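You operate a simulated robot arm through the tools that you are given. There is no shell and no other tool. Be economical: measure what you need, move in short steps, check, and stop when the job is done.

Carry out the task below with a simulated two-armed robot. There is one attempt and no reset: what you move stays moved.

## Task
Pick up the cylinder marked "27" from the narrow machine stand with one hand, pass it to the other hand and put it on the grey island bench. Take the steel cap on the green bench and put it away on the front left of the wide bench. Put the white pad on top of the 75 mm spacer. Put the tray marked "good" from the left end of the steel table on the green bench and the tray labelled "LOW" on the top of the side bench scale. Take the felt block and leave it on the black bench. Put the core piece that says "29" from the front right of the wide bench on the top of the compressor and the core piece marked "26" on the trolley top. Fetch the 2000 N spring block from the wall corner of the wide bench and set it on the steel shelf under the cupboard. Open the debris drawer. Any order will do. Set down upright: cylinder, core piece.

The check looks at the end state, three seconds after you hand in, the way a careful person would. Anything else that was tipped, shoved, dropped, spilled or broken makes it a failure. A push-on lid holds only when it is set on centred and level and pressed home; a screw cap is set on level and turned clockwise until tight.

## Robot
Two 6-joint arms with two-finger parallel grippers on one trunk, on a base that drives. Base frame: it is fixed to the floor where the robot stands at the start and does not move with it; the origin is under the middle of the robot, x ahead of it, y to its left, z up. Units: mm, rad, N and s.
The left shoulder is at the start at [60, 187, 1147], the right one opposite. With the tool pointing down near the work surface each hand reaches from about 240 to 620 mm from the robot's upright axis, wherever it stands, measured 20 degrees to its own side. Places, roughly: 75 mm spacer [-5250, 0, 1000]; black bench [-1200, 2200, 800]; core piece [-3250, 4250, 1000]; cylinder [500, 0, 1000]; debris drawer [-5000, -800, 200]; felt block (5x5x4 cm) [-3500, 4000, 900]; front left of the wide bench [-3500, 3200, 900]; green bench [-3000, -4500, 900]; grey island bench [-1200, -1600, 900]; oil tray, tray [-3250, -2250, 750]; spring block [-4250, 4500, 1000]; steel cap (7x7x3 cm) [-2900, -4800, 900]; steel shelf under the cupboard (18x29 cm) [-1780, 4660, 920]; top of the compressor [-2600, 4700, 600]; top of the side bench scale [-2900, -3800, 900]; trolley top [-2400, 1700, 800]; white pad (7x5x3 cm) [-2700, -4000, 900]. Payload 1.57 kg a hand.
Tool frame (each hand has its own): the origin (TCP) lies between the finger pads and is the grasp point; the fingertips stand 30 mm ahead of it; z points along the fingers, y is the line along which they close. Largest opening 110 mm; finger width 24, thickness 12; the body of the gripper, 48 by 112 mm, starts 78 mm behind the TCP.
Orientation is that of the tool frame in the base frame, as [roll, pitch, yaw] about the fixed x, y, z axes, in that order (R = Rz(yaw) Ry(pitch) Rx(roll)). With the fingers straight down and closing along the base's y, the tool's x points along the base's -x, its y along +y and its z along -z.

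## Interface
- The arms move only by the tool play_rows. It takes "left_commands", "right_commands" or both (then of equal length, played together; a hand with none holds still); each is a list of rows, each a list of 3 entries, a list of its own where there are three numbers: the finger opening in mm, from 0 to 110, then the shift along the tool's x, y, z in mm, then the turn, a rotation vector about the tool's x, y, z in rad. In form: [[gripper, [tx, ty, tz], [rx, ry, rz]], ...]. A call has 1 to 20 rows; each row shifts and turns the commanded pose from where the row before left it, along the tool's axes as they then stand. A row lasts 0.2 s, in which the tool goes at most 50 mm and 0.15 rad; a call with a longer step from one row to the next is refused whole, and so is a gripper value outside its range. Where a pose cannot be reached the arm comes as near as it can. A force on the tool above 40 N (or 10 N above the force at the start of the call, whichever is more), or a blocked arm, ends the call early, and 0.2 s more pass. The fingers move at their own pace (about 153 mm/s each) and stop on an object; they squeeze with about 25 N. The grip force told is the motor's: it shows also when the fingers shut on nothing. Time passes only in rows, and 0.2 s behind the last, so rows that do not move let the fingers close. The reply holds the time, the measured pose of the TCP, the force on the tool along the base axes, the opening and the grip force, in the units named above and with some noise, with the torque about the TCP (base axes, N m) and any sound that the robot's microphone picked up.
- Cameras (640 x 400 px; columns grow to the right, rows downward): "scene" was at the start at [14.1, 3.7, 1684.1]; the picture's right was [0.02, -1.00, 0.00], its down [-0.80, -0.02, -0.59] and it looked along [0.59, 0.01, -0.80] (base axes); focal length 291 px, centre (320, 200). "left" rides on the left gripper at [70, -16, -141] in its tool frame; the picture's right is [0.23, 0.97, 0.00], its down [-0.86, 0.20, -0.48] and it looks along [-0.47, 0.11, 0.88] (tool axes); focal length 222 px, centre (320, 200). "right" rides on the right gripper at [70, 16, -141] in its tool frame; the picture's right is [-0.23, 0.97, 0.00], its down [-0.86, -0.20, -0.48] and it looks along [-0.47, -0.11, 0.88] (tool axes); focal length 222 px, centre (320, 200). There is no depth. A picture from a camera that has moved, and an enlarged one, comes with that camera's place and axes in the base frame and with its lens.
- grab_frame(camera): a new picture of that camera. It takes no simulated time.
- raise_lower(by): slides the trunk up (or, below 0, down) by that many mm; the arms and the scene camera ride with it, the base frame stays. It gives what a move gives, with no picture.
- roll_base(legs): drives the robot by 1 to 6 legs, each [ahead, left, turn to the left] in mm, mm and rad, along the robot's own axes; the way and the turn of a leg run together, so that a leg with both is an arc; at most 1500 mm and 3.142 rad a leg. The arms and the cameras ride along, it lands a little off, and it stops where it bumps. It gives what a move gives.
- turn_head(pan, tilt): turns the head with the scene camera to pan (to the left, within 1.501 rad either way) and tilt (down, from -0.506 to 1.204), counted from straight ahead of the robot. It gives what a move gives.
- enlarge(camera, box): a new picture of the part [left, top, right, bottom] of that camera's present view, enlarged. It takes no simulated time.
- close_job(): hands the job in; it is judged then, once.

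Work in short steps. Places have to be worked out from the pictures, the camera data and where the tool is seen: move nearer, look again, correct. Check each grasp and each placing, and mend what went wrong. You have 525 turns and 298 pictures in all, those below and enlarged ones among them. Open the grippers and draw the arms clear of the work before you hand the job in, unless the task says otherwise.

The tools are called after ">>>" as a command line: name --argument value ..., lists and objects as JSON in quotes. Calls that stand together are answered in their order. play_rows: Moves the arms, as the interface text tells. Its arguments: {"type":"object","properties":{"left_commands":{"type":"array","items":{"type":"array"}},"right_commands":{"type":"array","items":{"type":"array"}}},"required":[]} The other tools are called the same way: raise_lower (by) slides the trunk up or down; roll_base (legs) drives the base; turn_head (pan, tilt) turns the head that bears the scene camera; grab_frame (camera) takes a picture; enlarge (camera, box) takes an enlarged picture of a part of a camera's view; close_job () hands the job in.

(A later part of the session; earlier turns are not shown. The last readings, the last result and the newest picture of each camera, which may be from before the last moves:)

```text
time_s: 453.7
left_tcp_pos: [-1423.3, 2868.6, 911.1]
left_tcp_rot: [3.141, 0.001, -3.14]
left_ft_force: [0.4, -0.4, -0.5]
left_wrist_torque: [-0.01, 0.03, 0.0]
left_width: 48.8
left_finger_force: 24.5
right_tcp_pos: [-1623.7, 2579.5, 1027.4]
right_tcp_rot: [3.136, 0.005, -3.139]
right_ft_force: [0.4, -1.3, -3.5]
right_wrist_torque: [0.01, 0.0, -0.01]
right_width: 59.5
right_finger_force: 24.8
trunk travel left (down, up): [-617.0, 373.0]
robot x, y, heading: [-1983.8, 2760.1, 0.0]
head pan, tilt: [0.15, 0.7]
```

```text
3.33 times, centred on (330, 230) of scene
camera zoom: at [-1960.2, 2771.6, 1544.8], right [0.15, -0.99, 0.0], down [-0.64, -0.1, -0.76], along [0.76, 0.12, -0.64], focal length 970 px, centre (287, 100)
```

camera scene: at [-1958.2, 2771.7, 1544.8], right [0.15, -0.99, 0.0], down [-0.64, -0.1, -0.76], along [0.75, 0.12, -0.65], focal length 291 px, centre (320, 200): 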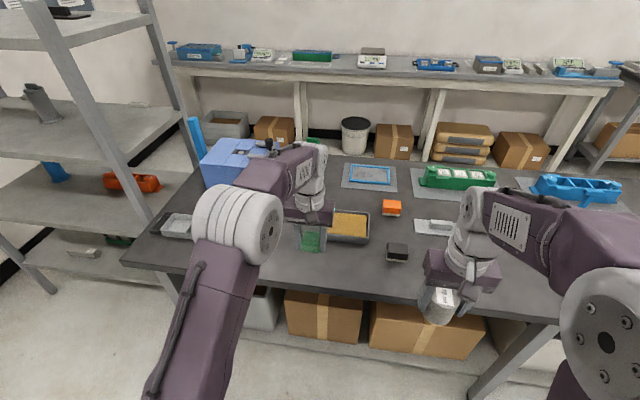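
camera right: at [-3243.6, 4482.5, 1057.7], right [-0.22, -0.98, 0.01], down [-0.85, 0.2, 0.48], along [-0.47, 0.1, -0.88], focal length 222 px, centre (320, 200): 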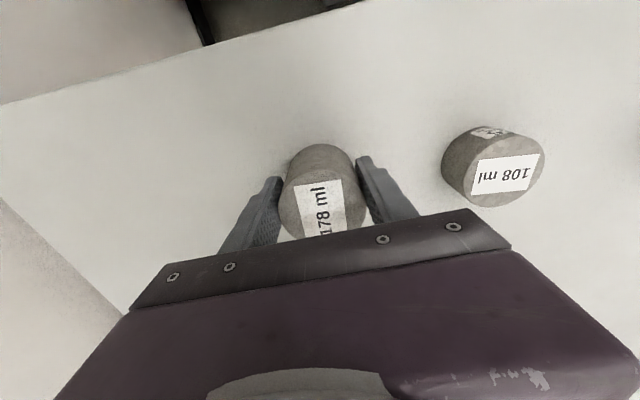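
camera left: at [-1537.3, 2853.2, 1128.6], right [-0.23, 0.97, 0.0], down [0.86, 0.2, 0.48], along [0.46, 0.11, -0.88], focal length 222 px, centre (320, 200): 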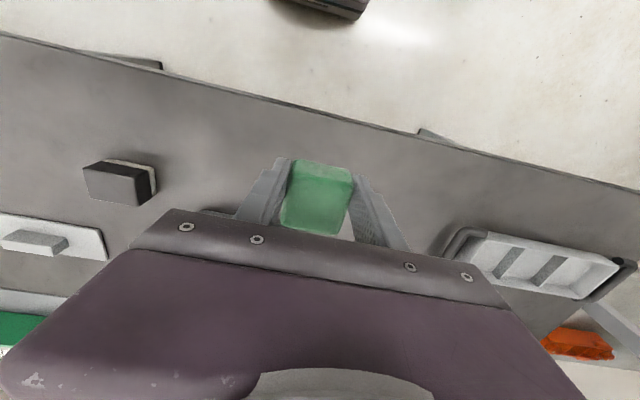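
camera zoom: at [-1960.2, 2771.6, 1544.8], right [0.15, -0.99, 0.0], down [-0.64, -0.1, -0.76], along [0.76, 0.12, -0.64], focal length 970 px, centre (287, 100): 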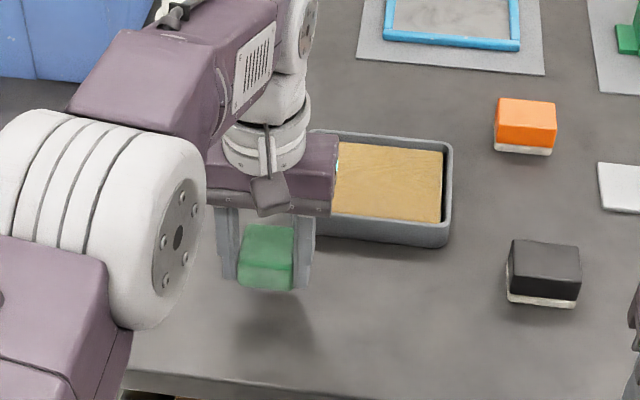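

>>> play_rows --left_commands '[[0, [0, 0, 6], [0, 0, 0]], [0, [0, 0, 4], [0, 0, 0]]]'

>>> play_rows --left_commands '[[0, [0, 0, 4], [0, 0, 0]], [0, [0, 0, 4], [0, 0, 0]]]'

>>> play_rows --left_commands '[[0, [0, 0, 4], [0, 0, 0]], [0, [0, 0, 3], [0, 0, 0]]]'

>>> enlarge --camera "scene" --box '[240, 170, 420, 290]'

```text
time_s: 454.3
left_tcp_pos: [-1424.4, 2869.9, 901.5]
left_tcp_rot: [3.141, 0.001, 3.141]
left_ft_force: [-0.4, 0.9, -0.4]
left_wrist_torque: [-0.01, 0.03, 0.01]
left_width: 48.9
left_finger_force: 24.9
right_tcp_pos: [-1623.3, 2578.7, 1027.2]
right_tcp_rot: [3.135, 0.005, -3.139]
right_ft_force: [0.3, -0.4, -3.6]
right_wrist_torque: [0.03, 0.02, 0.0]
right_width: 59.7
right_finger_force: 24.6
trunk travel left (down, up): [-617.0, 373.0]
robot x, y, heading: [-1982.2, 2755.6, -0.002]
head pan, tilt: [0.15, 0.7]
```

```text
time_s: 454.9
left_tcp_pos: [-1423.7, 2869.7, 893.4]
left_tcp_rot: [3.141, 0.0, -3.139]
left_ft_force: [-0.3, -0.5, -0.3]
left_wrist_torque: [-0.02, 0.0, -0.02]
left_width: 48.8
left_finger_force: 25.1
right_tcp_pos: [-1623.7, 2579.5, 1026.8]
right_tcp_rot: [3.134, 0.008, -3.14]
right_ft_force: [0.0, 0.8, -4.4]
right_wrist_torque: [0.02, 0.02, 0.01]
right_width: 59.4
right_finger_force: 24.9
trunk travel left (down, up): [-617.0, 373.0]
robot x, y, heading: [-1986.4, 2760.2, -0.0]
head pan, tilt: [0.15, 0.7]
```

```text
time_s: 455.5
left_tcp_pos: [-1423.3, 2870.1, 887.4]
left_tcp_rot: [3.141, 0.0, -3.139]
left_ft_force: [0.1, 0.1, -0.1]
left_wrist_torque: [0.01, -0.03, 0.01]
left_width: 48.7
left_finger_force: 24.9
right_tcp_pos: [-1623.5, 2579.7, 1026.0]
right_tcp_rot: [3.134, 0.005, -3.141]
right_ft_force: [0.1, 0.3, -4.1]
right_wrist_torque: [0.03, 0.02, 0.0]
right_width: 59.7
right_finger_force: 25.3
trunk travel left (down, up): [-617.0, 373.0]
robot x, y, heading: [-1984.9, 2756.9, 0.005]
head pan, tilt: [0.15, 0.7]
```

```text
3.33 times, centred on (330, 230) of scene
camera zoom: at [-1960.1, 2771.6, 1544.8], right [0.15, -0.99, 0.0], down [-0.64, -0.1, -0.76], along [0.76, 0.12, -0.64], focal length 970 px, centre (287, 100)
```

zoom: 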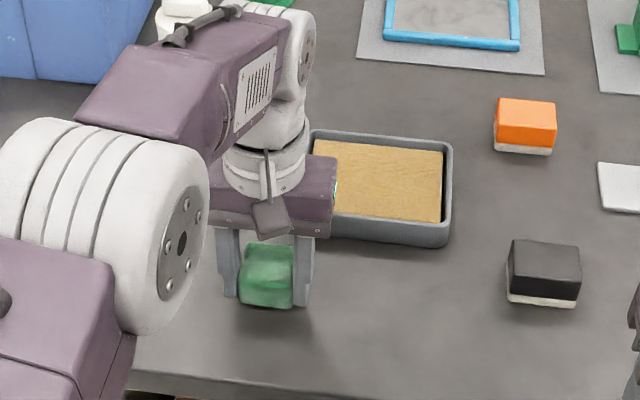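

>>> play_rows --left_commands '[[0, [0, 0, 4], [0, 0, 0]], [0, [0, 0, 3], [0, 0, 0]]]'

>>> play_rows --left_commands '[[0, [0, 0, 3], [0, 0, 0]], [0, [0, 0, 3], [0, 0, 0]]]'

>>> play_rows --left_commands '[[0, [0, 0, 3], [0, 0, 0]], [0, [0, 0, 3], [0, 0, 0]]]'

>>> enlarge --camera "scene" --box '[240, 170, 420, 290]'

```text
time_s: 456.1
left_tcp_pos: [-1423.7, 2868.0, 879.8]
left_tcp_rot: [3.141, 0.001, -3.14]
left_ft_force: [0.0, -0.1, -0.2]
left_wrist_torque: [0.0, 0.03, -0.01]
left_width: 48.9
left_finger_force: 25.3
right_tcp_pos: [-1621.9, 2578.7, 1026.2]
right_tcp_rot: [3.135, 0.005, -3.14]
right_ft_force: [0.4, 0.5, -4.5]
right_wrist_torque: [0.02, 0.01, -0.02]
right_width: 59.5
right_finger_force: 25.1
trunk travel left (down, up): [-617.0, 373.0]
robot x, y, heading: [-1982.8, 2759.5, 0.002]
head pan, tilt: [0.15, 0.7]
```

```text
time_s: 456.7
left_tcp_pos: [-1423.0, 2869.5, 875.0]
left_tcp_rot: [3.141, 0.003, -3.138]
left_ft_force: [0.3, 1.0, 9.1]
left_wrist_torque: [0.06, -0.15, 0.01]
left_width: 48.9
left_finger_force: 24.8
right_tcp_pos: [-1623.0, 2578.8, 1027.3]
right_tcp_rot: [3.135, 0.007, -3.14]
right_ft_force: [0.0, 0.1, -4.5]
right_wrist_torque: [-0.01, 0.01, 0.04]
right_width: 59.7
right_finger_force: 24.7
trunk travel left (down, up): [-617.0, 373.0]
robot x, y, heading: [-1988.1, 2758.0, 0.003]
head pan, tilt: [0.15, 0.7]
```

```text
time_s: 457.3
left_tcp_pos: [-1423.5, 2868.8, 872.0]
left_tcp_rot: [-3.141, 0.009, -3.139]
left_ft_force: [4.8, 1.7, 34.1]
left_wrist_torque: [0.07, -0.8, -0.09]
left_width: 48.9
left_finger_force: 25.3
right_tcp_pos: [-1626.2, 2579.3, 1027.9]
right_tcp_rot: [3.132, 0.009, -3.139]
right_ft_force: [-0.1, 0.0, -3.8]
right_wrist_torque: [0.0, 0.01, -0.02]
right_width: 59.9
right_finger_force: 24.6
trunk travel left (down, up): [-617.0, 373.0]
robot x, y, heading: [-1986.8, 2758.7, 0.001]
head pan, tilt: [0.15, 0.7]
```

```text
3.33 times, centred on (330, 230) of scene
camera zoom: at [-1965.3, 2770.6, 1545.4], right [0.15, -0.99, 0.0], down [-0.63, -0.1, -0.77], along [0.76, 0.12, -0.64], focal length 970 px, centre (287, 100)
```

zoom: 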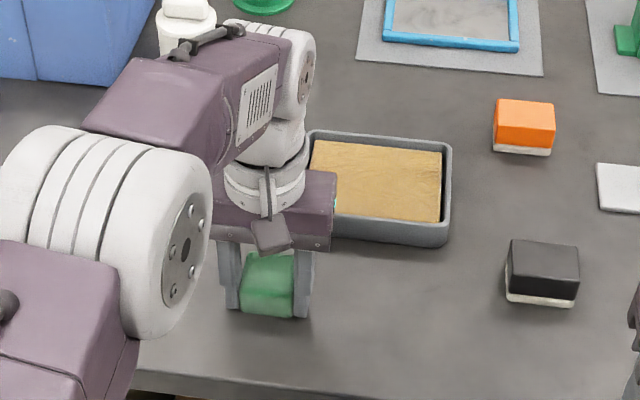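

Contact. I ease up 4 mm, release and withdraw.

>>> play_rows --left_commands '[[0, [0, 0, -4], [0, -0.007, 0]], [56, [0, 0, 0], [0, 0, 0]], [70, [0, 0, 0], [0, 0, 0]], [75, [0, 0, -10], [0, 0, 0]], [75, [0, 0, -40], [0, 0, 0]], [75, [0, 0, -40], [0, 0, 0]], [75, [30, 0, -30], [0, 0, 0]], [75, [40, 0, 0], [0, 0, 0]], [75, [40, 0, 0], [0, 0, 0]], [75, [40, 0, 0], [0, 0, 0]]]'

>>> enlarge --camera "scene" --box '[240, 170, 420, 290]'

```text
time_s: 459.5
left_tcp_pos: [-1575.5, 2871.5, 993.5]
left_tcp_rot: [-3.141, 0.008, -3.141]
left_ft_force: [0.3, -0.2, 0.6]
left_wrist_torque: [-0.03, -0.02, -0.02]
left_width: 74.9
left_finger_force: 0.1
right_tcp_pos: [-1623.9, 2578.6, 1027.4]
right_tcp_rot: [3.135, 0.007, -3.14]
right_ft_force: [-0.3, -1.9, -3.7]
right_wrist_torque: [-0.01, 0.03, -0.02]
right_width: 59.4
right_finger_force: 24.7
trunk travel left (down, up): [-617.0, 373.0]
robot x, y, heading: [-1987.3, 2759.3, 0.005]
head pan, tilt: [0.15, 0.7]
```

```text
3.33 times, centred on (330, 230) of scene
camera zoom: at [-1962.4, 2771.7, 1544.9], right [0.15, -0.99, 0.0], down [-0.64, -0.1, -0.77], along [0.76, 0.12, -0.64], focal length 970 px, centre (287, 100)
```

zoom: 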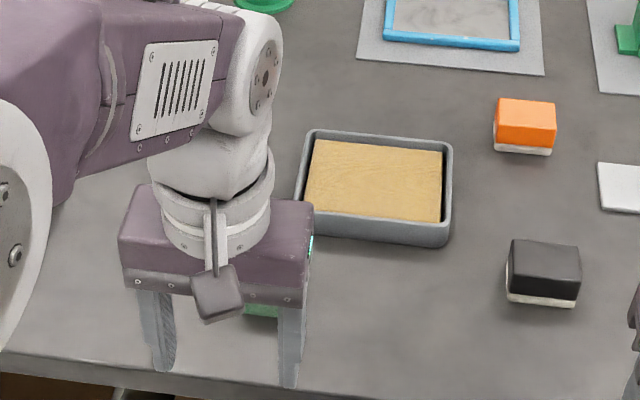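

The felt block is on the black bench. I back away west and look at the trolley.

>>> roll_base --legs '[[-700, 0, 0]]'

>>> turn_head --pan -1.3 --tilt 0.6

>>> grab_frame --camera "scene"

```text
time_s: 463.3
left_tcp_pos: [-2267.2, 2869.0, 992.0]
left_tcp_rot: [3.141, 0.006, -3.129]
left_ft_force: [0.3, -0.2, 0.0]
left_wrist_torque: [-0.02, 0.01, 0.02]
left_width: 75.1
left_finger_force: 0.1
right_tcp_pos: [-2312.6, 2577.5, 1026.1]
right_tcp_rot: [3.135, 0.004, -3.127]
right_ft_force: [-0.2, -0.7, -3.7]
right_wrist_torque: [-0.01, 0.05, 0.0]
right_width: 59.6
right_finger_force: 25.2
trunk travel left (down, up): [-617.0, 373.0]
robot x, y, heading: [-2673.5, 2751.9, 0.012]
head pan, tilt: [0.15, 0.7]
```

```text
time_s: 464.9
left_tcp_pos: [-2266.6, 2869.5, 991.9]
left_tcp_rot: [3.141, 0.007, -3.131]
left_ft_force: [-0.1, 1.4, 0.1]
left_wrist_torque: [0.01, -0.02, -0.04]
left_width: 75.0
left_finger_force: 0.0
right_tcp_pos: [-2311.4, 2576.8, 1026.2]
right_tcp_rot: [3.134, 0.005, -3.127]
right_ft_force: [-0.4, -0.2, -4.2]
right_wrist_torque: [-0.01, 0.02, 0.0]
right_width: 59.8
right_finger_force: 25.5
trunk travel left (down, up): [-617.0, 373.0]
robot x, y, heading: [-2675.9, 2750.7, 0.015]
head pan, tilt: [-1.3, 0.6]
```

```text
131 pictures are left
camera scene: at [-2710.7, 2667.9, 1553.5], right [-0.96, -0.28, 0.0], down [-0.16, 0.54, -0.82], along [0.23, -0.79, -0.57], focal length 291 px, centre (320, 200)
```

scene: 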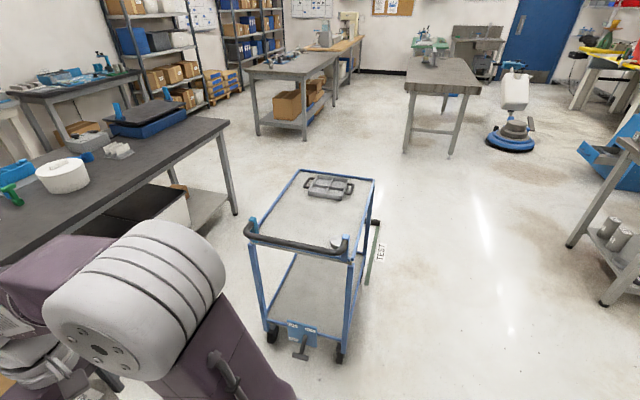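

The trolley top's middle near (-2410,1740) is free. I turn to face south and approach over the handle end.

>>> roll_base --legs '[[0, 0, -1.585], [0, 436, 0], [400, 0, 0]]'

>>> turn_head --pan -0.15 --tilt 0.75

>>> grab_frame --camera "scene"

```text
time_s: 473.5
left_tcp_pos: [-2108.6, 1943.9, 992.0]
left_tcp_rot: [3.14, 0.007, 1.582]
left_ft_force: [0.0, -0.2, 0.8]
left_wrist_torque: [0.02, -0.02, -0.02]
left_width: 74.9
left_finger_force: 0.0
right_tcp_pos: [-2400.2, 1989.0, 1026.9]
right_tcp_rot: [3.134, 0.005, 1.582]
right_ft_force: [-0.4, -0.4, -3.9]
right_wrist_torque: [0.05, 0.01, 0.01]
right_width: 59.8
right_finger_force: 25.4
trunk travel left (down, up): [-617.0, 373.0]
robot x, y, heading: [-2224.1, 2351.1, -1.561]
head pan, tilt: [-1.3, 0.6]
```

```text
time_s: 474.9
left_tcp_pos: [-2107.8, 1943.6, 992.6]
left_tcp_rot: [-3.141, 0.008, 1.582]
left_ft_force: [0.6, 0.6, 0.8]
left_wrist_torque: [0.01, -0.02, 0.01]
left_width: 75.0
left_finger_force: 0.1
right_tcp_pos: [-2400.9, 1989.1, 1026.4]
right_tcp_rot: [3.133, 0.006, 1.581]
right_ft_force: [-0.8, 0.2, -3.4]
right_wrist_torque: [0.04, -0.02, 0.01]
right_width: 59.7
right_finger_force: 25.1
trunk travel left (down, up): [-617.0, 373.0]
robot x, y, heading: [-2227.4, 2357.6, -1.565]
head pan, tilt: [-0.15, 0.75]
```

```text
130 pictures are left
camera scene: at [-2237.6, 2332.3, 1540.6], right [-0.99, 0.14, 0.0], down [0.1, 0.68, -0.73], along [-0.1, -0.72, -0.68], focal length 291 px, centre (320, 200)
```

scene: 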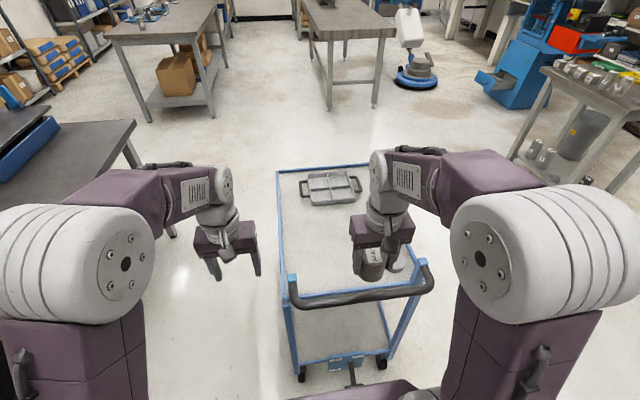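

The handle is at z of about 870 and the core clears it. I drive 60 mm closer and extend the right hand over the trolley top.

>>> roll_base --legs '[[60, 0, 0]]'

>>> play_rows --right_commands '[[0, [-36, 0, 0], [0, 0, 0]], [0, [-36, 0, 0], [0, 0, 0]], [0, [-36, 0, 0], [0, 0, 0]], [0, [-36, 0, 0], [0, 0, 0]], [0, [-36, 0, 0], [0, 0, 0]], [0, [0, 0, 30], [0, 0, 0]], [0, [0, 0, 30], [0, 0, 0]]]'

>>> grab_frame --camera "scene"

>>> grab_frame --camera "right"

```text
time_s: 475.9
left_tcp_pos: [-2107.8, 1884.5, 992.1]
left_tcp_rot: [3.141, 0.009, 1.58]
left_ft_force: [0.5, -0.3, -0.9]
left_wrist_torque: [0.01, 0.0, 0.0]
left_width: 74.9
left_finger_force: 0.0
right_tcp_pos: [-2400.0, 1932.0, 1026.4]
right_tcp_rot: [3.135, 0.005, 1.58]
right_ft_force: [-0.8, -0.2, -3.2]
right_wrist_torque: [0.02, -0.02, 0.01]
right_width: 59.4
right_finger_force: 25.5
trunk travel left (down, up): [-617.0, 373.0]
robot x, y, heading: [-2219.8, 2296.7, -1.563]
head pan, tilt: [-0.15, 0.75]
```

```text
time_s: 477.5
left_tcp_pos: [-2108.0, 1884.4, 991.0]
left_tcp_rot: [-3.141, 0.007, 1.578]
left_ft_force: [0.3, 0.1, 0.6]
left_wrist_torque: [0.04, 0.0, 0.0]
left_width: 75.1
left_finger_force: 0.1
right_tcp_pos: [-2399.7, 1750.7, 967.1]
right_tcp_rot: [3.133, 0.004, 1.58]
right_ft_force: [0.8, -0.8, -5.1]
right_wrist_torque: [0.02, 0.04, 0.0]
right_width: 59.6
right_finger_force: 25.1
trunk travel left (down, up): [-617.0, 373.0]
robot x, y, heading: [-2222.6, 2295.3, -1.56]
head pan, tilt: [-0.15, 0.75]
```

```text
129 pictures are left
camera scene: at [-2237.0, 2272.2, 1540.6], right [-0.99, 0.14, 0.0], down [0.1, 0.68, -0.73], along [-0.1, -0.72, -0.68], focal length 291 px, centre (320, 200)
```

scene: 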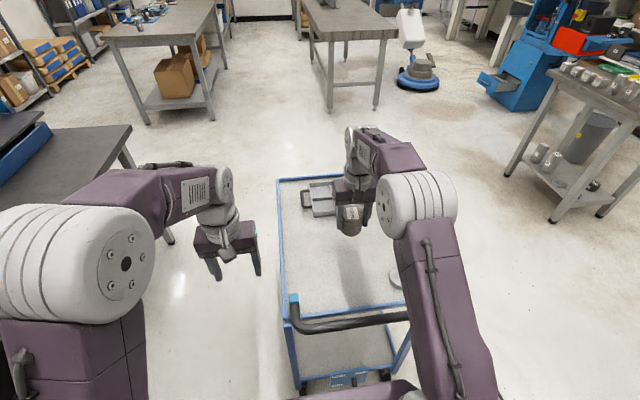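

```text
128 pictures are left
camera right: at [-2385.5, 1820.9, 1107.8], right [0.98, -0.22, 0.01], down [-0.19, -0.86, 0.48], along [-0.1, -0.47, -0.88], focal length 222 px, centre (320, 200)
```

right: 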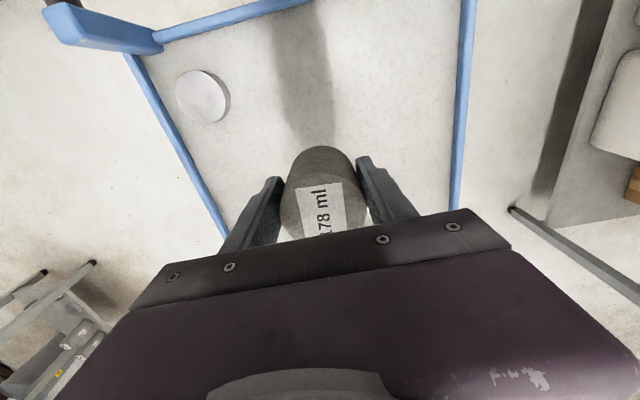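

The core is over a clear patch of the trolley top. I lower it.

>>> play_rows --right_commands '[[0, [0, 0, 20], [0, 0, 0]], [0, [0, 0, 20], [0, 0, 0]], [0, [0, 0, 20], [0, 0, 0]], [0, [0, 0, 15], [0, 0, 0]]]'

>>> enlarge --camera "scene" --box '[270, 120, 430, 300]'

```text
time_s: 478.5
left_tcp_pos: [-2108.4, 1883.5, 992.1]
left_tcp_rot: [-3.141, 0.007, 1.581]
left_ft_force: [-0.1, 0.5, 0.3]
left_wrist_torque: [0.05, -0.02, -0.04]
left_width: 75.0
left_finger_force: 0.0
right_tcp_pos: [-2398.7, 1749.9, 893.5]
right_tcp_rot: [3.134, 0.005, 1.579]
right_ft_force: [0.9, -0.5, -3.8]
right_wrist_torque: [-0.01, 0.0, 0.04]
right_width: 59.8
right_finger_force: 24.9
trunk travel left (down, up): [-617.0, 373.0]
robot x, y, heading: [-2224.2, 2293.7, -1.565]
head pan, tilt: [-0.15, 0.75]
```

```text
2.22 times, centred on (350, 210) of scene
camera zoom: at [-2237.0, 2272.8, 1540.6], right [-0.99, 0.14, 0.0], down [0.1, 0.68, -0.73], along [-0.1, -0.72, -0.68], focal length 647 px, centre (253, 178)
```

zoom: 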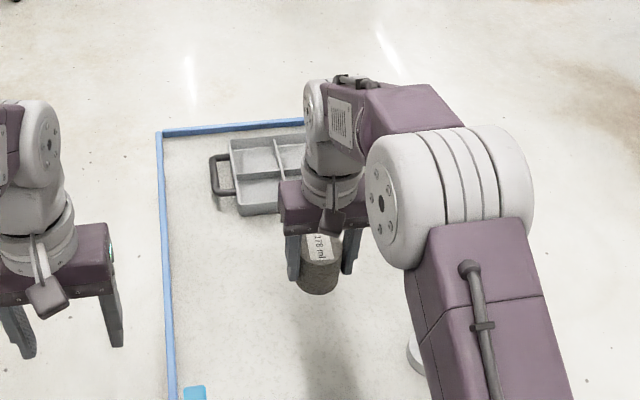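

>>> play_rows --right_commands '[[0, [0, 0, 10], [0, 0, 0]], [0, [0, 0, 8], [0, 0, 0]]]'

>>> play_rows --right_commands '[[0, [0, 0, 5], [0, 0, 0]], [0, [0, 0, 4], [0, 0, 0]]]'

>>> enlarge --camera "scene" --box '[270, 120, 430, 300]'

```text
time_s: 479.1
left_tcp_pos: [-2108.2, 1885.1, 992.2]
left_tcp_rot: [3.141, 0.007, 1.579]
left_ft_force: [-0.5, -0.5, 0.8]
left_wrist_torque: [-0.01, 0.0, 0.03]
left_width: 75.1
left_finger_force: 0.1
right_tcp_pos: [-2397.3, 1751.3, 874.4]
right_tcp_rot: [3.134, 0.007, 1.58]
right_ft_force: [-0.9, 0.3, -4.4]
right_wrist_torque: [0.01, 0.02, 0.0]
right_width: 59.7
right_finger_force: 25.1
trunk travel left (down, up): [-617.0, 373.0]
robot x, y, heading: [-2227.0, 2293.8, -1.56]
head pan, tilt: [-0.15, 0.75]
```

```text
time_s: 479.7
left_tcp_pos: [-2107.9, 1883.0, 992.8]
left_tcp_rot: [-3.14, 0.006, 1.579]
left_ft_force: [0.7, -0.6, -0.6]
left_wrist_torque: [0.01, 0.0, 0.0]
left_width: 75.2
left_finger_force: 0.1
right_tcp_pos: [-2396.9, 1750.5, 865.3]
right_tcp_rot: [3.134, 0.005, 1.579]
right_ft_force: [1.2, -0.3, -4.7]
right_wrist_torque: [0.02, -0.03, 0.02]
right_width: 59.5
right_finger_force: 24.6
trunk travel left (down, up): [-617.0, 373.0]
robot x, y, heading: [-2224.5, 2293.9, -1.562]
head pan, tilt: [-0.15, 0.75]
```

```text
2.22 times, centred on (350, 210) of scene
camera zoom: at [-2236.9, 2273.3, 1540.6], right [-0.99, 0.14, 0.0], down [0.1, 0.68, -0.73], along [-0.1, -0.72, -0.68], focal length 647 px, centre (253, 178)
```

zoom: 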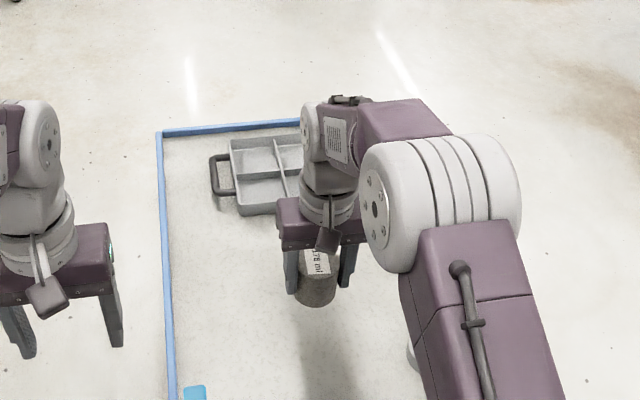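

>>> play_rows --right_commands '[[0, [0, 0, 5], [0, 0, 0]], [0, [0, 0, 4], [0, 0, 0]]]'

>>> play_rows --right_commands '[[0, [0, 0, 4], [0, 0, 0]], [0, [0, 0, 3], [0, 0, 0]]]'

>>> play_rows --right_commands '[[0, [0, 0, 4], [0, 0, 0]], [0, [0, 0, 3], [0, 0, 0]]]'

>>> enlarge --camera "right" --box '[200, 60, 440, 260]'

```text
time_s: 480.3
left_tcp_pos: [-2108.4, 1884.4, 991.6]
left_tcp_rot: [-3.141, 0.008, 1.578]
left_ft_force: [-0.5, -0.1, 0.4]
left_wrist_torque: [-0.01, -0.01, 0.05]
left_width: 75.0
left_finger_force: 0.0
right_tcp_pos: [-2397.9, 1750.1, 856.6]
right_tcp_rot: [3.134, 0.005, 1.58]
right_ft_force: [-0.4, -0.1, -3.4]
right_wrist_torque: [0.03, 0.02, -0.04]
right_width: 59.7
right_finger_force: 24.4
trunk travel left (down, up): [-617.0, 373.0]
robot x, y, heading: [-2229.4, 2293.0, -1.562]
head pan, tilt: [-0.15, 0.75]
```

```text
time_s: 480.9
left_tcp_pos: [-2107.6, 1884.8, 991.4]
left_tcp_rot: [-3.141, 0.006, 1.579]
left_ft_force: [0.6, -0.2, 0.7]
left_wrist_torque: [0.03, 0.0, 0.0]
left_width: 75.1
left_finger_force: 0.1
right_tcp_pos: [-2397.5, 1749.8, 849.9]
right_tcp_rot: [3.134, 0.005, 1.579]
right_ft_force: [0.0, -0.8, -5.0]
right_wrist_torque: [0.05, 0.0, 0.0]
right_width: 59.4
right_finger_force: 25.4
trunk travel left (down, up): [-617.0, 373.0]
robot x, y, heading: [-2225.9, 2294.1, -1.567]
head pan, tilt: [-0.15, 0.75]
```

```text
time_s: 481.5
left_tcp_pos: [-2109.3, 1884.6, 991.9]
left_tcp_rot: [-3.142, 0.008, 1.58]
left_ft_force: [-0.2, 0.3, -0.3]
left_wrist_torque: [0.02, 0.01, -0.03]
left_width: 75.2
left_finger_force: 0.1
right_tcp_pos: [-2395.8, 1749.6, 842.9]
right_tcp_rot: [3.136, 0.005, 1.578]
right_ft_force: [0.0, -0.2, -4.7]
right_wrist_torque: [0.04, 0.02, -0.01]
right_width: 59.5
right_finger_force: 25.2
trunk travel left (down, up): [-617.0, 373.0]
robot x, y, heading: [-2226.6, 2293.6, -1.56]
head pan, tilt: [-0.15, 0.75]
```

```text
2.00 times, centred on (320, 160) of right
camera zoom: at [-2382.4, 1820.4, 983.7], right [0.98, -0.22, 0.01], down [-0.19, -0.85, 0.48], along [-0.1, -0.47, -0.88], focal length 444 px, centre (320, 280)
```

zoom: 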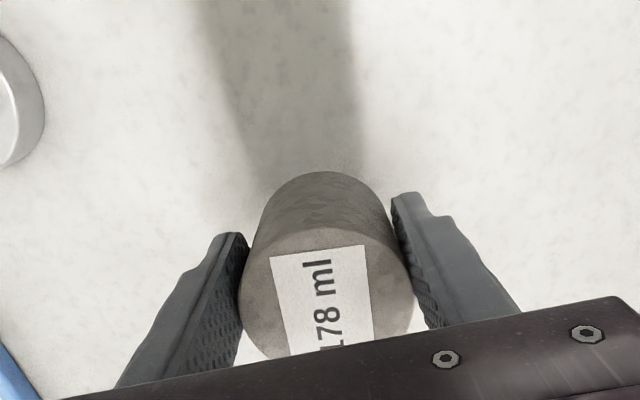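

>>> play_rows --right_commands '[[0, [0, 0, 4], [0, 0, 0]], [0, [0, 0, 3], [0, 0, 0]]]'

>>> play_rows --right_commands '[[0, [0, 0, 3], [0, 0, 0]], [0, [0, 0, 3], [0, 0, 0]]]'

>>> play_rows --right_commands '[[0, [0, 0, 3], [0, 0, 0]], [0, [0, 0, 3], [0, 0, 0]]]'

```text
time_s: 482.1
left_tcp_pos: [-2107.2, 1885.2, 991.9]
left_tcp_rot: [3.142, 0.007, 1.581]
left_ft_force: [-0.6, -0.2, 0.1]
left_wrist_torque: [-0.01, 0.02, -0.02]
left_width: 75.2
left_finger_force: 0.1
right_tcp_pos: [-2397.1, 1749.5, 835.1]
right_tcp_rot: [3.133, 0.004, 1.581]
right_ft_force: [-1.0, -0.3, -4.3]
right_wrist_torque: [0.07, 0.02, 0.03]
right_width: 59.7
right_finger_force: 25.0
trunk travel left (down, up): [-617.0, 373.0]
robot x, y, heading: [-2223.9, 2293.5, -1.566]
head pan, tilt: [-0.15, 0.75]
```

```text
time_s: 482.7
left_tcp_pos: [-2107.6, 1884.3, 992.6]
left_tcp_rot: [-3.141, 0.008, 1.579]
left_ft_force: [-1.2, -0.3, 0.5]
left_wrist_torque: [0.02, -0.05, -0.01]
left_width: 74.8
left_finger_force: 0.1
right_tcp_pos: [-2396.9, 1749.8, 829.7]
right_tcp_rot: [3.136, 0.005, 1.581]
right_ft_force: [0.5, -0.1, -3.1]
right_wrist_torque: [0.05, 0.0, 0.0]
right_width: 59.6
right_finger_force: 25.1
trunk travel left (down, up): [-617.0, 373.0]
robot x, y, heading: [-2228.3, 2289.2, -1.561]
head pan, tilt: [-0.15, 0.75]
```

```text
time_s: 483.3
left_tcp_pos: [-2108.8, 1883.7, 991.8]
left_tcp_rot: [-3.141, 0.006, 1.578]
left_ft_force: [-0.8, -0.8, -0.1]
left_wrist_torque: [-0.02, 0.0, 0.0]
left_width: 74.9
left_finger_force: 0.1
right_tcp_pos: [-2397.1, 1749.2, 823.8]
right_tcp_rot: [3.135, 0.005, 1.579]
right_ft_force: [0.0, 0.9, -3.5]
right_wrist_torque: [0.02, 0.02, 0.01]
right_width: 59.6
right_finger_force: 25.1
trunk travel left (down, up): [-617.0, 373.0]
robot x, y, heading: [-2229.4, 2293.3, -1.565]
head pan, tilt: [-0.15, 0.75]
```

>>> play_rows --right_commands '[[0, [0, 0, 3], [0, 0, 0]], [0, [0, 0, 3], [0, 0, 0]]]'

>>> play_rows --right_commands '[[0, [0, 0, 3], [0, 0, 0]], [0, [0, 0, 3], [0, 0, 0]]]'

>>> enlarge --camera "right" --box '[200, 60, 440, 260]'

```text
time_s: 483.9
left_tcp_pos: [-2107.7, 1884.8, 991.6]
left_tcp_rot: [3.142, 0.008, 1.582]
left_ft_force: [-0.5, -0.1, 0.2]
left_wrist_torque: [0.0, 0.01, 0.0]
left_width: 74.9
left_finger_force: 0.1
right_tcp_pos: [-2396.6, 1749.6, 817.6]
right_tcp_rot: [3.135, 0.006, 1.581]
right_ft_force: [0.2, -0.7, -3.8]
right_wrist_torque: [0.03, -0.01, 0.0]
right_width: 59.6
right_finger_force: 25.4
trunk travel left (down, up): [-617.0, 373.0]
robot x, y, heading: [-2223.5, 2291.8, -1.562]
head pan, tilt: [-0.15, 0.75]
```

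```text
time_s: 484.5
left_tcp_pos: [-2108.1, 1883.9, 991.9]
left_tcp_rot: [3.142, 0.007, 1.579]
left_ft_force: [-0.1, 0.8, 0.3]
left_wrist_torque: [0.0, -0.02, -0.03]
left_width: 75.2
left_finger_force: 0.0
right_tcp_pos: [-2398.8, 1750.1, 810.5]
right_tcp_rot: [3.135, 0.005, 1.579]
right_ft_force: [-0.7, 0.0, -3.3]
right_wrist_torque: [0.03, 0.01, 0.02]
right_width: 59.7
right_finger_force: 24.9
trunk travel left (down, up): [-617.0, 373.0]
robot x, y, heading: [-2224.6, 2293.0, -1.559]
head pan, tilt: [-0.15, 0.75]
```

```text
2.00 times, centred on (320, 160) of right
camera zoom: at [-2382.8, 1820.4, 952.6], right [0.98, -0.22, 0.01], down [-0.19, -0.85, 0.48], along [-0.1, -0.47, -0.88], focal length 444 px, centre (320, 280)
```

zoom: 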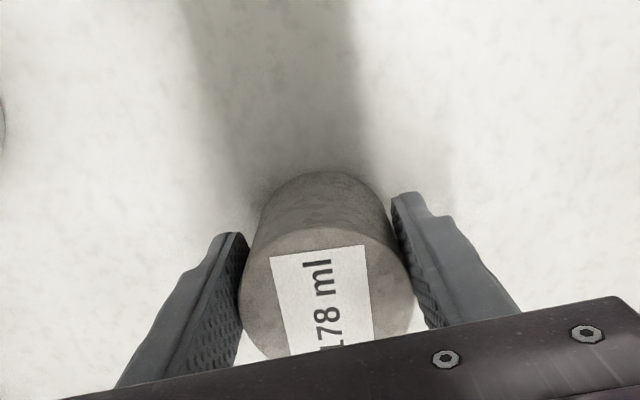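

By parallax the trolley top is around z 755, about 8 mm more. I continue in small steps.

>>> play_rows --right_commands '[[0, [0, 0, 3], [0, 0, 0]], [0, [0, 0, 2], [0, 0, 0]]]'

>>> play_rows --right_commands '[[0, [0, 0, 2], [0, 0, 0]], [0, [0, 0, 2], [0, 0, 0]]]'

>>> play_rows --right_commands '[[0, [0, 0, 2], [0, 0, 0]], [0, [0, 0, 1], [0, 0, 0]]]'

```text
time_s: 485.1
left_tcp_pos: [-2106.4, 1885.1, 993.2]
left_tcp_rot: [-3.141, 0.009, 1.579]
left_ft_force: [0.9, 0.7, 0.7]
left_wrist_torque: [-0.02, 0.01, 0.02]
left_width: 74.8
left_finger_force: 0.1
right_tcp_pos: [-2396.7, 1750.9, 808.8]
right_tcp_rot: [3.134, 0.011, 1.581]
right_ft_force: [-4.0, 0.4, 12.1]
right_wrist_torque: [0.06, 0.62, 0.02]
right_width: 59.5
right_finger_force: 25.1
trunk travel left (down, up): [-617.0, 373.0]
robot x, y, heading: [-2222.4, 2297.1, -1.563]
head pan, tilt: [-0.15, 0.75]
```

```text
time_s: 485.7
left_tcp_pos: [-2108.3, 1885.9, 992.7]
left_tcp_rot: [-3.139, 0.01, 1.579]
left_ft_force: [0.6, -0.2, -0.8]
left_wrist_torque: [0.0, -0.05, 0.0]
left_width: 74.8
left_finger_force: 0.0
right_tcp_pos: [-2396.2, 1749.1, 805.3]
right_tcp_rot: [3.136, 0.011, 1.581]
right_ft_force: [-3.5, -1.2, 23.0]
right_wrist_torque: [-0.23, 0.82, 0.02]
right_width: 59.5
right_finger_force: 24.8
trunk travel left (down, up): [-617.0, 373.0]
robot x, y, heading: [-2226.3, 2297.8, -1.56]
head pan, tilt: [-0.15, 0.75]
```

```text
time_s: 486.3
left_tcp_pos: [-2106.9, 1887.9, 992.6]
left_tcp_rot: [-3.139, 0.009, 1.579]
left_ft_force: [0.2, 1.0, 0.1]
left_wrist_torque: [0.01, -0.02, -0.04]
left_width: 74.7
left_finger_force: 0.0
right_tcp_pos: [-2395.6, 1750.9, 801.4]
right_tcp_rot: [3.134, 0.009, 1.581]
right_ft_force: [-4.4, -2.3, 22.2]
right_wrist_torque: [-0.35, 0.93, 0.06]
right_width: 59.7
right_finger_force: 25.2
trunk travel left (down, up): [-617.0, 373.0]
robot x, y, heading: [-2225.8, 2294.3, -1.564]
head pan, tilt: [-0.15, 0.75]
```

It is down. I ease up 3 mm, release and lift clear.

>>> play_rows --right_commands '[[0, [0, 0, -3], [0, 0, 0]], [66, [0, 0, 0], [0, 0, 0]], [80, [0, 0, 0], [0, 0, 0]], [88, [0, 0, 0], [0, 0, 0]], [88, [0, 0, -15], [0, 0, 0]], [88, [0, 0, -40], [0, 0, 0]], [88, [0, 0, -45], [0, 0, 0]], [88, [0, 0, -45], [0, 0, 0]], [88, [0, 0, -45], [0, 0, 0]], [88, [40, 0, -20], [0, 0, 0]], [88, [40, 0, 0], [0, 0, 0]], [88, [40, 0, 0], [0, 0, 0]], [88, [40, 0, 0], [0, 0, 0]]]'

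>>> grab_frame --camera "scene"

```text
time_s: 489.1
left_tcp_pos: [-2107.6, 1886.1, 993.0]
left_tcp_rot: [3.141, 0.01, 1.58]
left_ft_force: [0.2, 0.2, 0.1]
left_wrist_torque: [-0.02, 0.01, 0.04]
left_width: 74.9
left_finger_force: 0.1
right_tcp_pos: [-2400.3, 1914.9, 1011.9]
right_tcp_rot: [3.135, 0.009, 1.578]
right_ft_force: [-0.6, 0.1, 0.5]
right_wrist_torque: [0.0, -0.02, -0.02]
right_width: 87.8
right_finger_force: 0.0
trunk travel left (down, up): [-617.0, 373.0]
robot x, y, heading: [-2223.9, 2293.6, -1.565]
head pan, tilt: [-0.15, 0.75]
```

```text
123 pictures are left
camera scene: at [-2236.8, 2276.5, 1540.6], right [-0.99, 0.14, 0.0], down [0.1, 0.67, -0.73], along [-0.1, -0.73, -0.68], focal length 291 px, centre (320, 200)
```

scene: 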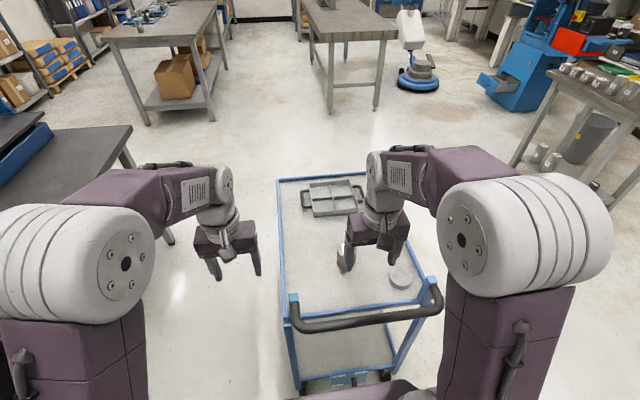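

Core 26 is placed. I back off and check it, then start the long way round to the west side of the wide bench.

>>> roll_base --legs '[[-450, 0, 0]]'

>>> enlarge --camera "scene" --box '[260, 120, 460, 270]'

```text
time_s: 491.8
left_tcp_pos: [-2113.4, 2329.0, 993.0]
left_tcp_rot: [3.141, 0.006, 1.578]
left_ft_force: [-0.9, -1.4, 0.3]
left_wrist_torque: [-0.05, 0.0, 0.02]
left_width: 74.9
left_finger_force: 0.0
right_tcp_pos: [-2405.6, 2356.6, 1012.3]
right_tcp_rot: [3.136, 0.006, 1.577]
right_ft_force: [0.6, 0.0, 0.9]
right_wrist_torque: [-0.02, -0.01, 0.01]
right_width: 88.2
right_finger_force: 0.1
trunk travel left (down, up): [-617.0, 373.0]
robot x, y, heading: [-2229.8, 2737.3, -1.558]
head pan, tilt: [-0.15, 0.75]
```

```text
2.67 times, centred on (360, 195) of scene
camera zoom: at [-2240.3, 2718.5, 1540.6], right [-0.99, 0.14, 0.0], down [0.1, 0.68, -0.73], along [-0.1, -0.72, -0.68], focal length 776 px, centre (213, 213)
```

zoom: 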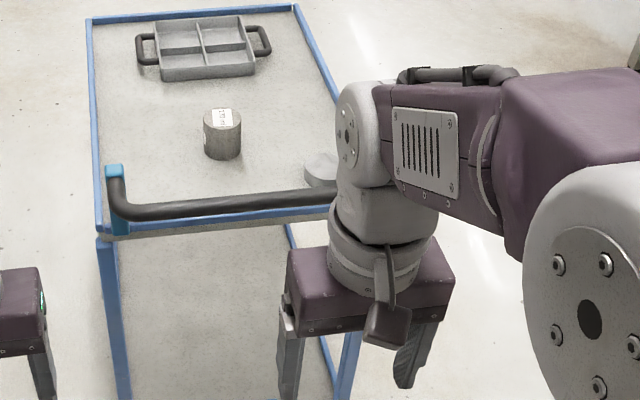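

Core 26 stands upright on the trolley. Now I drive around to the west side of the wide bench.

>>> roll_base --legs '[[0, -680, -0.012], [1030, 0, 0], [0, -1400, 0], [0, -600, 0]]'

>>> turn_head --pan -1.4 --tilt 0.5

>>> grab_frame --camera "scene"

```text
time_s: 510.0
left_tcp_pos: [-4777.6, 1282.4, 992.1]
left_tcp_rot: [-3.141, 0.008, 1.558]
left_ft_force: [1.3, 1.1, 0.0]
left_wrist_torque: [0.0, -0.02, 0.0]
left_width: 75.2
left_finger_force: 0.0
right_tcp_pos: [-5069.1, 1316.8, 1012.1]
right_tcp_rot: [3.134, 0.005, 1.559]
right_ft_force: [0.0, 0.5, -0.8]
right_wrist_torque: [0.01, -0.02, -0.03]
right_width: 88.2
right_finger_force: 0.0
trunk travel left (down, up): [-617.0, 373.0]
robot x, y, heading: [-4885.6, 1694.4, -1.587]
head pan, tilt: [-0.15, 0.75]
```

```text
time_s: 511.4
left_tcp_pos: [-4776.9, 1280.9, 991.0]
left_tcp_rot: [3.141, 0.006, 1.557]
left_ft_force: [0.7, 0.1, -0.2]
left_wrist_torque: [0.01, 0.03, 0.0]
left_width: 75.1
left_finger_force: 0.0
right_tcp_pos: [-5068.8, 1316.9, 1011.8]
right_tcp_rot: [3.136, 0.004, 1.557]
right_ft_force: [-0.8, 0.2, 0.3]
right_wrist_torque: [0.01, 0.01, -0.01]
right_width: 88.0
right_finger_force: 0.0
trunk travel left (down, up): [-617.0, 373.0]
robot x, y, heading: [-4881.6, 1693.8, -1.58]
head pan, tilt: [-1.4, 0.499]
```

```text
121 pictures are left
camera scene: at [-4973.2, 1742.3, 1562.6], right [-0.16, 0.99, 0.0], down [0.47, 0.08, -0.88], along [-0.87, -0.14, -0.48], focal length 291 px, centre (320, 200)
```

scene: 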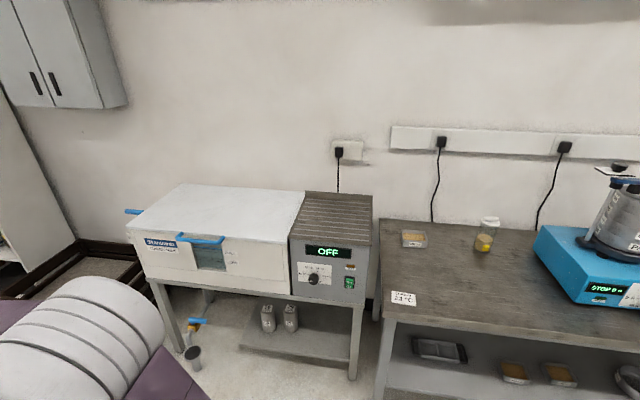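

The west aisle is over a metre wide. I turn to face east and drive north along the bench's west side.

>>> roll_base --legs '[[0, 0, 1.58], [-130, 0, 0], [0, 1400, 0], [0, 1100, 0]]'

>>> turn_head --pan 0.15 --tilt 0.7

>>> grab_frame --camera "scene"

```text
time_s: 528.4
left_tcp_pos: [-4682.1, 4320.3, 991.7]
left_tcp_rot: [-3.14, 0.006, -3.1]
left_ft_force: [-0.3, -0.5, -0.3]
left_wrist_torque: [0.0, -0.03, 0.02]
left_width: 75.0
left_finger_force: 0.1
right_tcp_pos: [-4699.6, 4026.2, 1012.6]
right_tcp_rot: [3.133, 0.004, -3.101]
right_ft_force: [0.0, -0.2, 0.6]
right_wrist_torque: [0.0, 0.0, 0.0]
right_width: 88.0
right_finger_force: 0.0
trunk travel left (down, up): [-617.0, 373.0]
robot x, y, heading: [-5089.3, 4191.2, 0.04]
head pan, tilt: [-1.4, 0.499]
```

```text
time_s: 530.1
left_tcp_pos: [-4682.7, 4320.4, 992.2]
left_tcp_rot: [3.141, 0.009, -3.101]
left_ft_force: [0.0, 0.2, -0.4]
left_wrist_torque: [-0.01, 0.01, 0.04]
left_width: 74.9
left_finger_force: 0.2
right_tcp_pos: [-4701.3, 4026.1, 1011.6]
right_tcp_rot: [3.135, 0.005, -3.102]
right_ft_force: [0.0, -0.2, 0.7]
right_wrist_torque: [0.0, 0.01, 0.01]
right_width: 88.2
right_finger_force: 0.0
trunk travel left (down, up): [-617.0, 373.0]
robot x, y, heading: [-5091.8, 4192.1, 0.043]
head pan, tilt: [0.15, 0.7]
```

```text
120 pictures are left
camera scene: at [-5064.2, 4206.0, 1544.9], right [0.19, -0.98, 0.0], down [-0.63, -0.12, -0.76], along [0.75, 0.14, -0.64], focal length 291 px, centre (320, 200)
```

scene: 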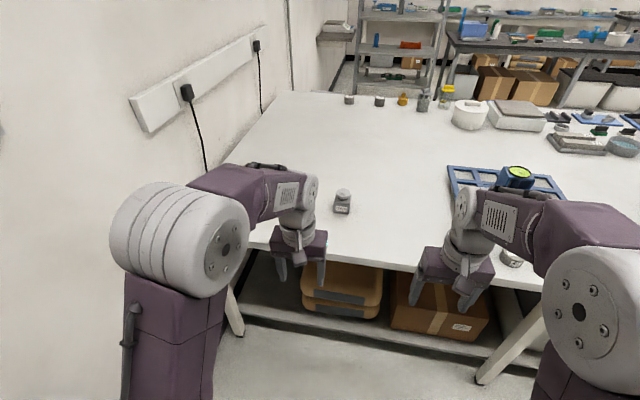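

>>> enlarge --camera "scene" --box '[260, 150, 420, 260]'

>>> grab_frame --camera "left"

```text
3.64 times, centred on (340, 205) of scene
camera zoom: at [-5064.2, 4206.0, 1544.9], right [0.19, -0.98, 0.0], down [-0.63, -0.12, -0.76], along [0.75, 0.14, -0.64], focal length 1058 px, centre (247, 182)
```

zoom: 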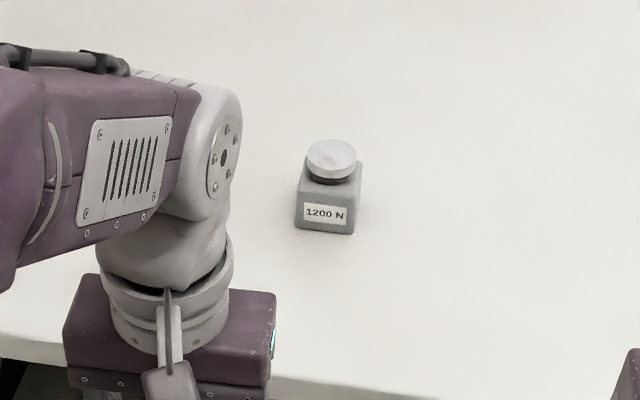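

```text
118 pictures are left
camera left: at [-4750.6, 4301.7, 1133.2], right [-0.27, 0.96, 0.0], down [0.84, 0.23, 0.48], along [0.47, 0.13, -0.87], focal length 222 px, centre (320, 200)
```

left: 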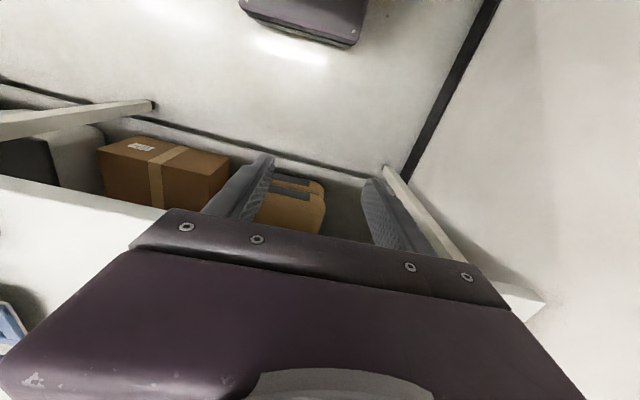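

The visible block is 1200 N. The 2000 N one should be the other, near (-4332,4581), hidden behind my left arm. I drive closer and look.

>>> roll_base --legs '[[0, 0, -0.04], [0, 100, 0], [200, 0, 0]]'

>>> turn_head --pan 0.45 --tilt 0.7

>>> grab_frame --camera "scene"

```text
time_s: 532.8
left_tcp_pos: [-4479.7, 4402.0, 992.7]
left_tcp_rot: [-3.14, 0.008, 3.138]
left_ft_force: [0.9, 0.0, 0.3]
left_wrist_torque: [0.02, -0.01, -0.02]
left_width: 74.9
left_finger_force: 0.0
right_tcp_pos: [-4510.9, 4110.0, 1012.3]
right_tcp_rot: [3.135, 0.003, 3.138]
right_ft_force: [0.1, 0.0, 0.3]
right_wrist_torque: [0.01, 0.0, 0.01]
right_width: 88.1
right_finger_force: 0.2
trunk travel left (down, up): [-617.0, 373.0]
robot x, y, heading: [-4892.0, 4291.3, -0.004]
head pan, tilt: [0.15, 0.7]
```

```text
time_s: 533.6
left_tcp_pos: [-4479.1, 4401.8, 992.6]
left_tcp_rot: [-3.141, 0.006, 3.14]
left_ft_force: [-0.2, -0.1, -0.5]
left_wrist_torque: [-0.01, 0.04, 0.05]
left_width: 74.9
left_finger_force: 0.1
right_tcp_pos: [-4510.2, 4109.0, 1012.3]
right_tcp_rot: [3.134, 0.007, 3.139]
right_ft_force: [0.4, -0.6, 0.0]
right_wrist_torque: [0.02, 0.03, -0.02]
right_width: 87.9
right_finger_force: 0.1
trunk travel left (down, up): [-617.0, 373.0]
robot x, y, heading: [-4886.0, 4293.7, -0.001]
head pan, tilt: [0.45, 0.7]
```

```text
117 pictures are left
camera scene: at [-4873.9, 4329.0, 1544.9], right [0.43, -0.9, 0.0], down [-0.58, -0.28, -0.77], along [0.69, 0.33, -0.64], focal length 291 px, centre (320, 200)
```

scene: 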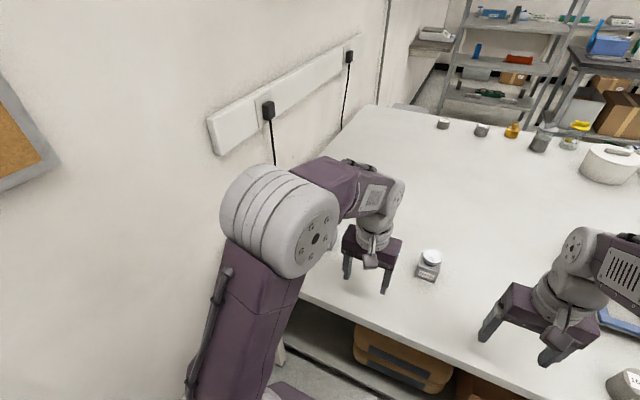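

The 2000 N block is behind my left forearm. I move the left hand toward it and look with its own camera.

>>> play_rows --left_commands '[[75, [-10, 35, -10], [0, 0, 0]], [75, [-10, 35, -10], [0, 0, 0]], [75, [-10, 35, 0], [0, 0, 0]], [75, [-10, 25, 0], [0, 0, 0]]]'

>>> grab_frame --camera "left"

>>> grab_frame --camera "scene"

```text
time_s: 534.6
left_tcp_pos: [-4438.4, 4531.6, 1011.2]
left_tcp_rot: [3.141, 0.008, 3.139]
left_ft_force: [-0.7, 0.0, -0.1]
left_wrist_torque: [-0.01, -0.01, 0.02]
left_width: 74.9
left_finger_force: 0.0
right_tcp_pos: [-4510.5, 4111.3, 1012.9]
right_tcp_rot: [3.134, 0.004, 3.138]
right_ft_force: [-0.9, 0.3, 0.2]
right_wrist_torque: [0.0, -0.02, 0.01]
right_width: 88.2
right_finger_force: 0.2
trunk travel left (down, up): [-617.0, 373.0]
robot x, y, heading: [-4889.5, 4290.0, -0.006]
head pan, tilt: [0.45, 0.7]
```

```text
116 pictures are left
camera left: at [-4506.6, 4518.0, 1153.1], right [-0.22, 0.97, 0.0], down [0.85, 0.2, 0.48], along [0.47, 0.11, -0.88], focal length 222 px, centre (320, 200)
```

left: 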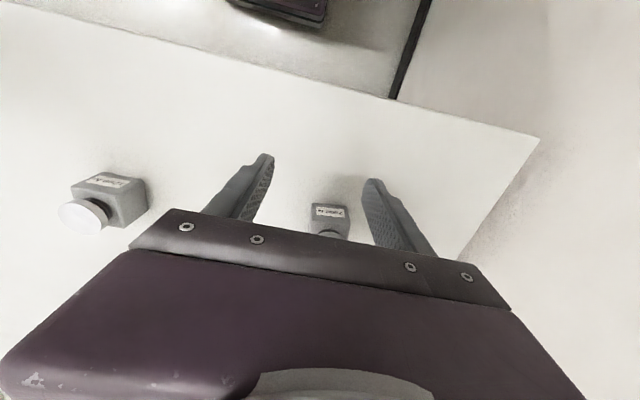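

```text
115 pictures are left
camera scene: at [-4873.1, 4330.2, 1544.8], right [0.43, -0.9, 0.0], down [-0.58, -0.28, -0.76], along [0.69, 0.33, -0.64], focal length 291 px, centre (320, 200)
```

scene: 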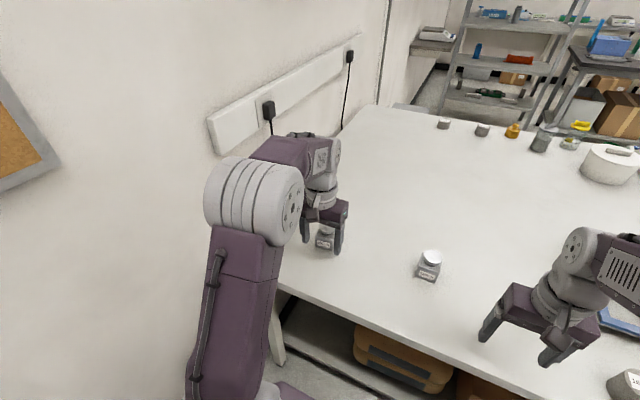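

>>> enlarge --camera "left" --box '[250, 160, 410, 260]'

>>> enlarge --camera "scene" --box '[280, 190, 380, 270]'

```text
4.00 times, centred on (330, 210) of left
camera zoom: at [-4506.6, 4518.0, 1153.1], right [-0.22, 0.97, 0.0], down [0.85, 0.2, 0.48], along [0.47, 0.11, -0.88], focal length 888 px, centre (280, 160)
```

zoom: 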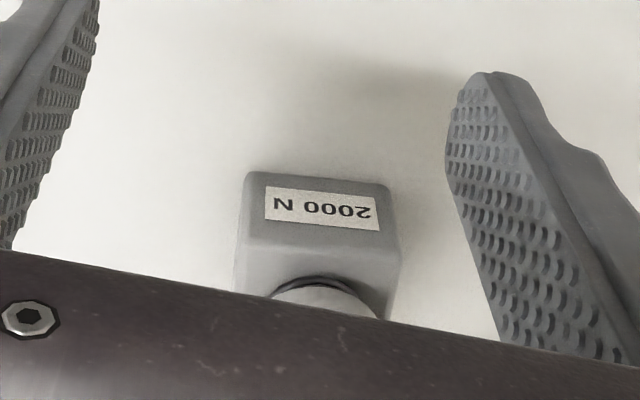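

```text
5.00 times, centred on (330, 230) of scene
camera zoom: at [-4873.1, 4330.2, 1544.8], right [0.43, -0.9, 0.0], down [-0.58, -0.28, -0.76], along [0.69, 0.33, -0.64], focal length 1456 px, centre (270, 50)
```

zoom: 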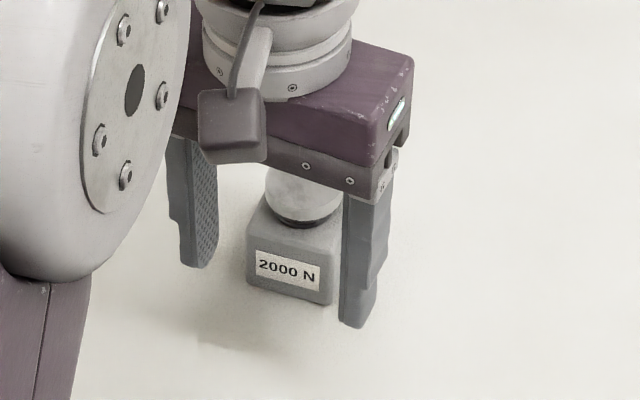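

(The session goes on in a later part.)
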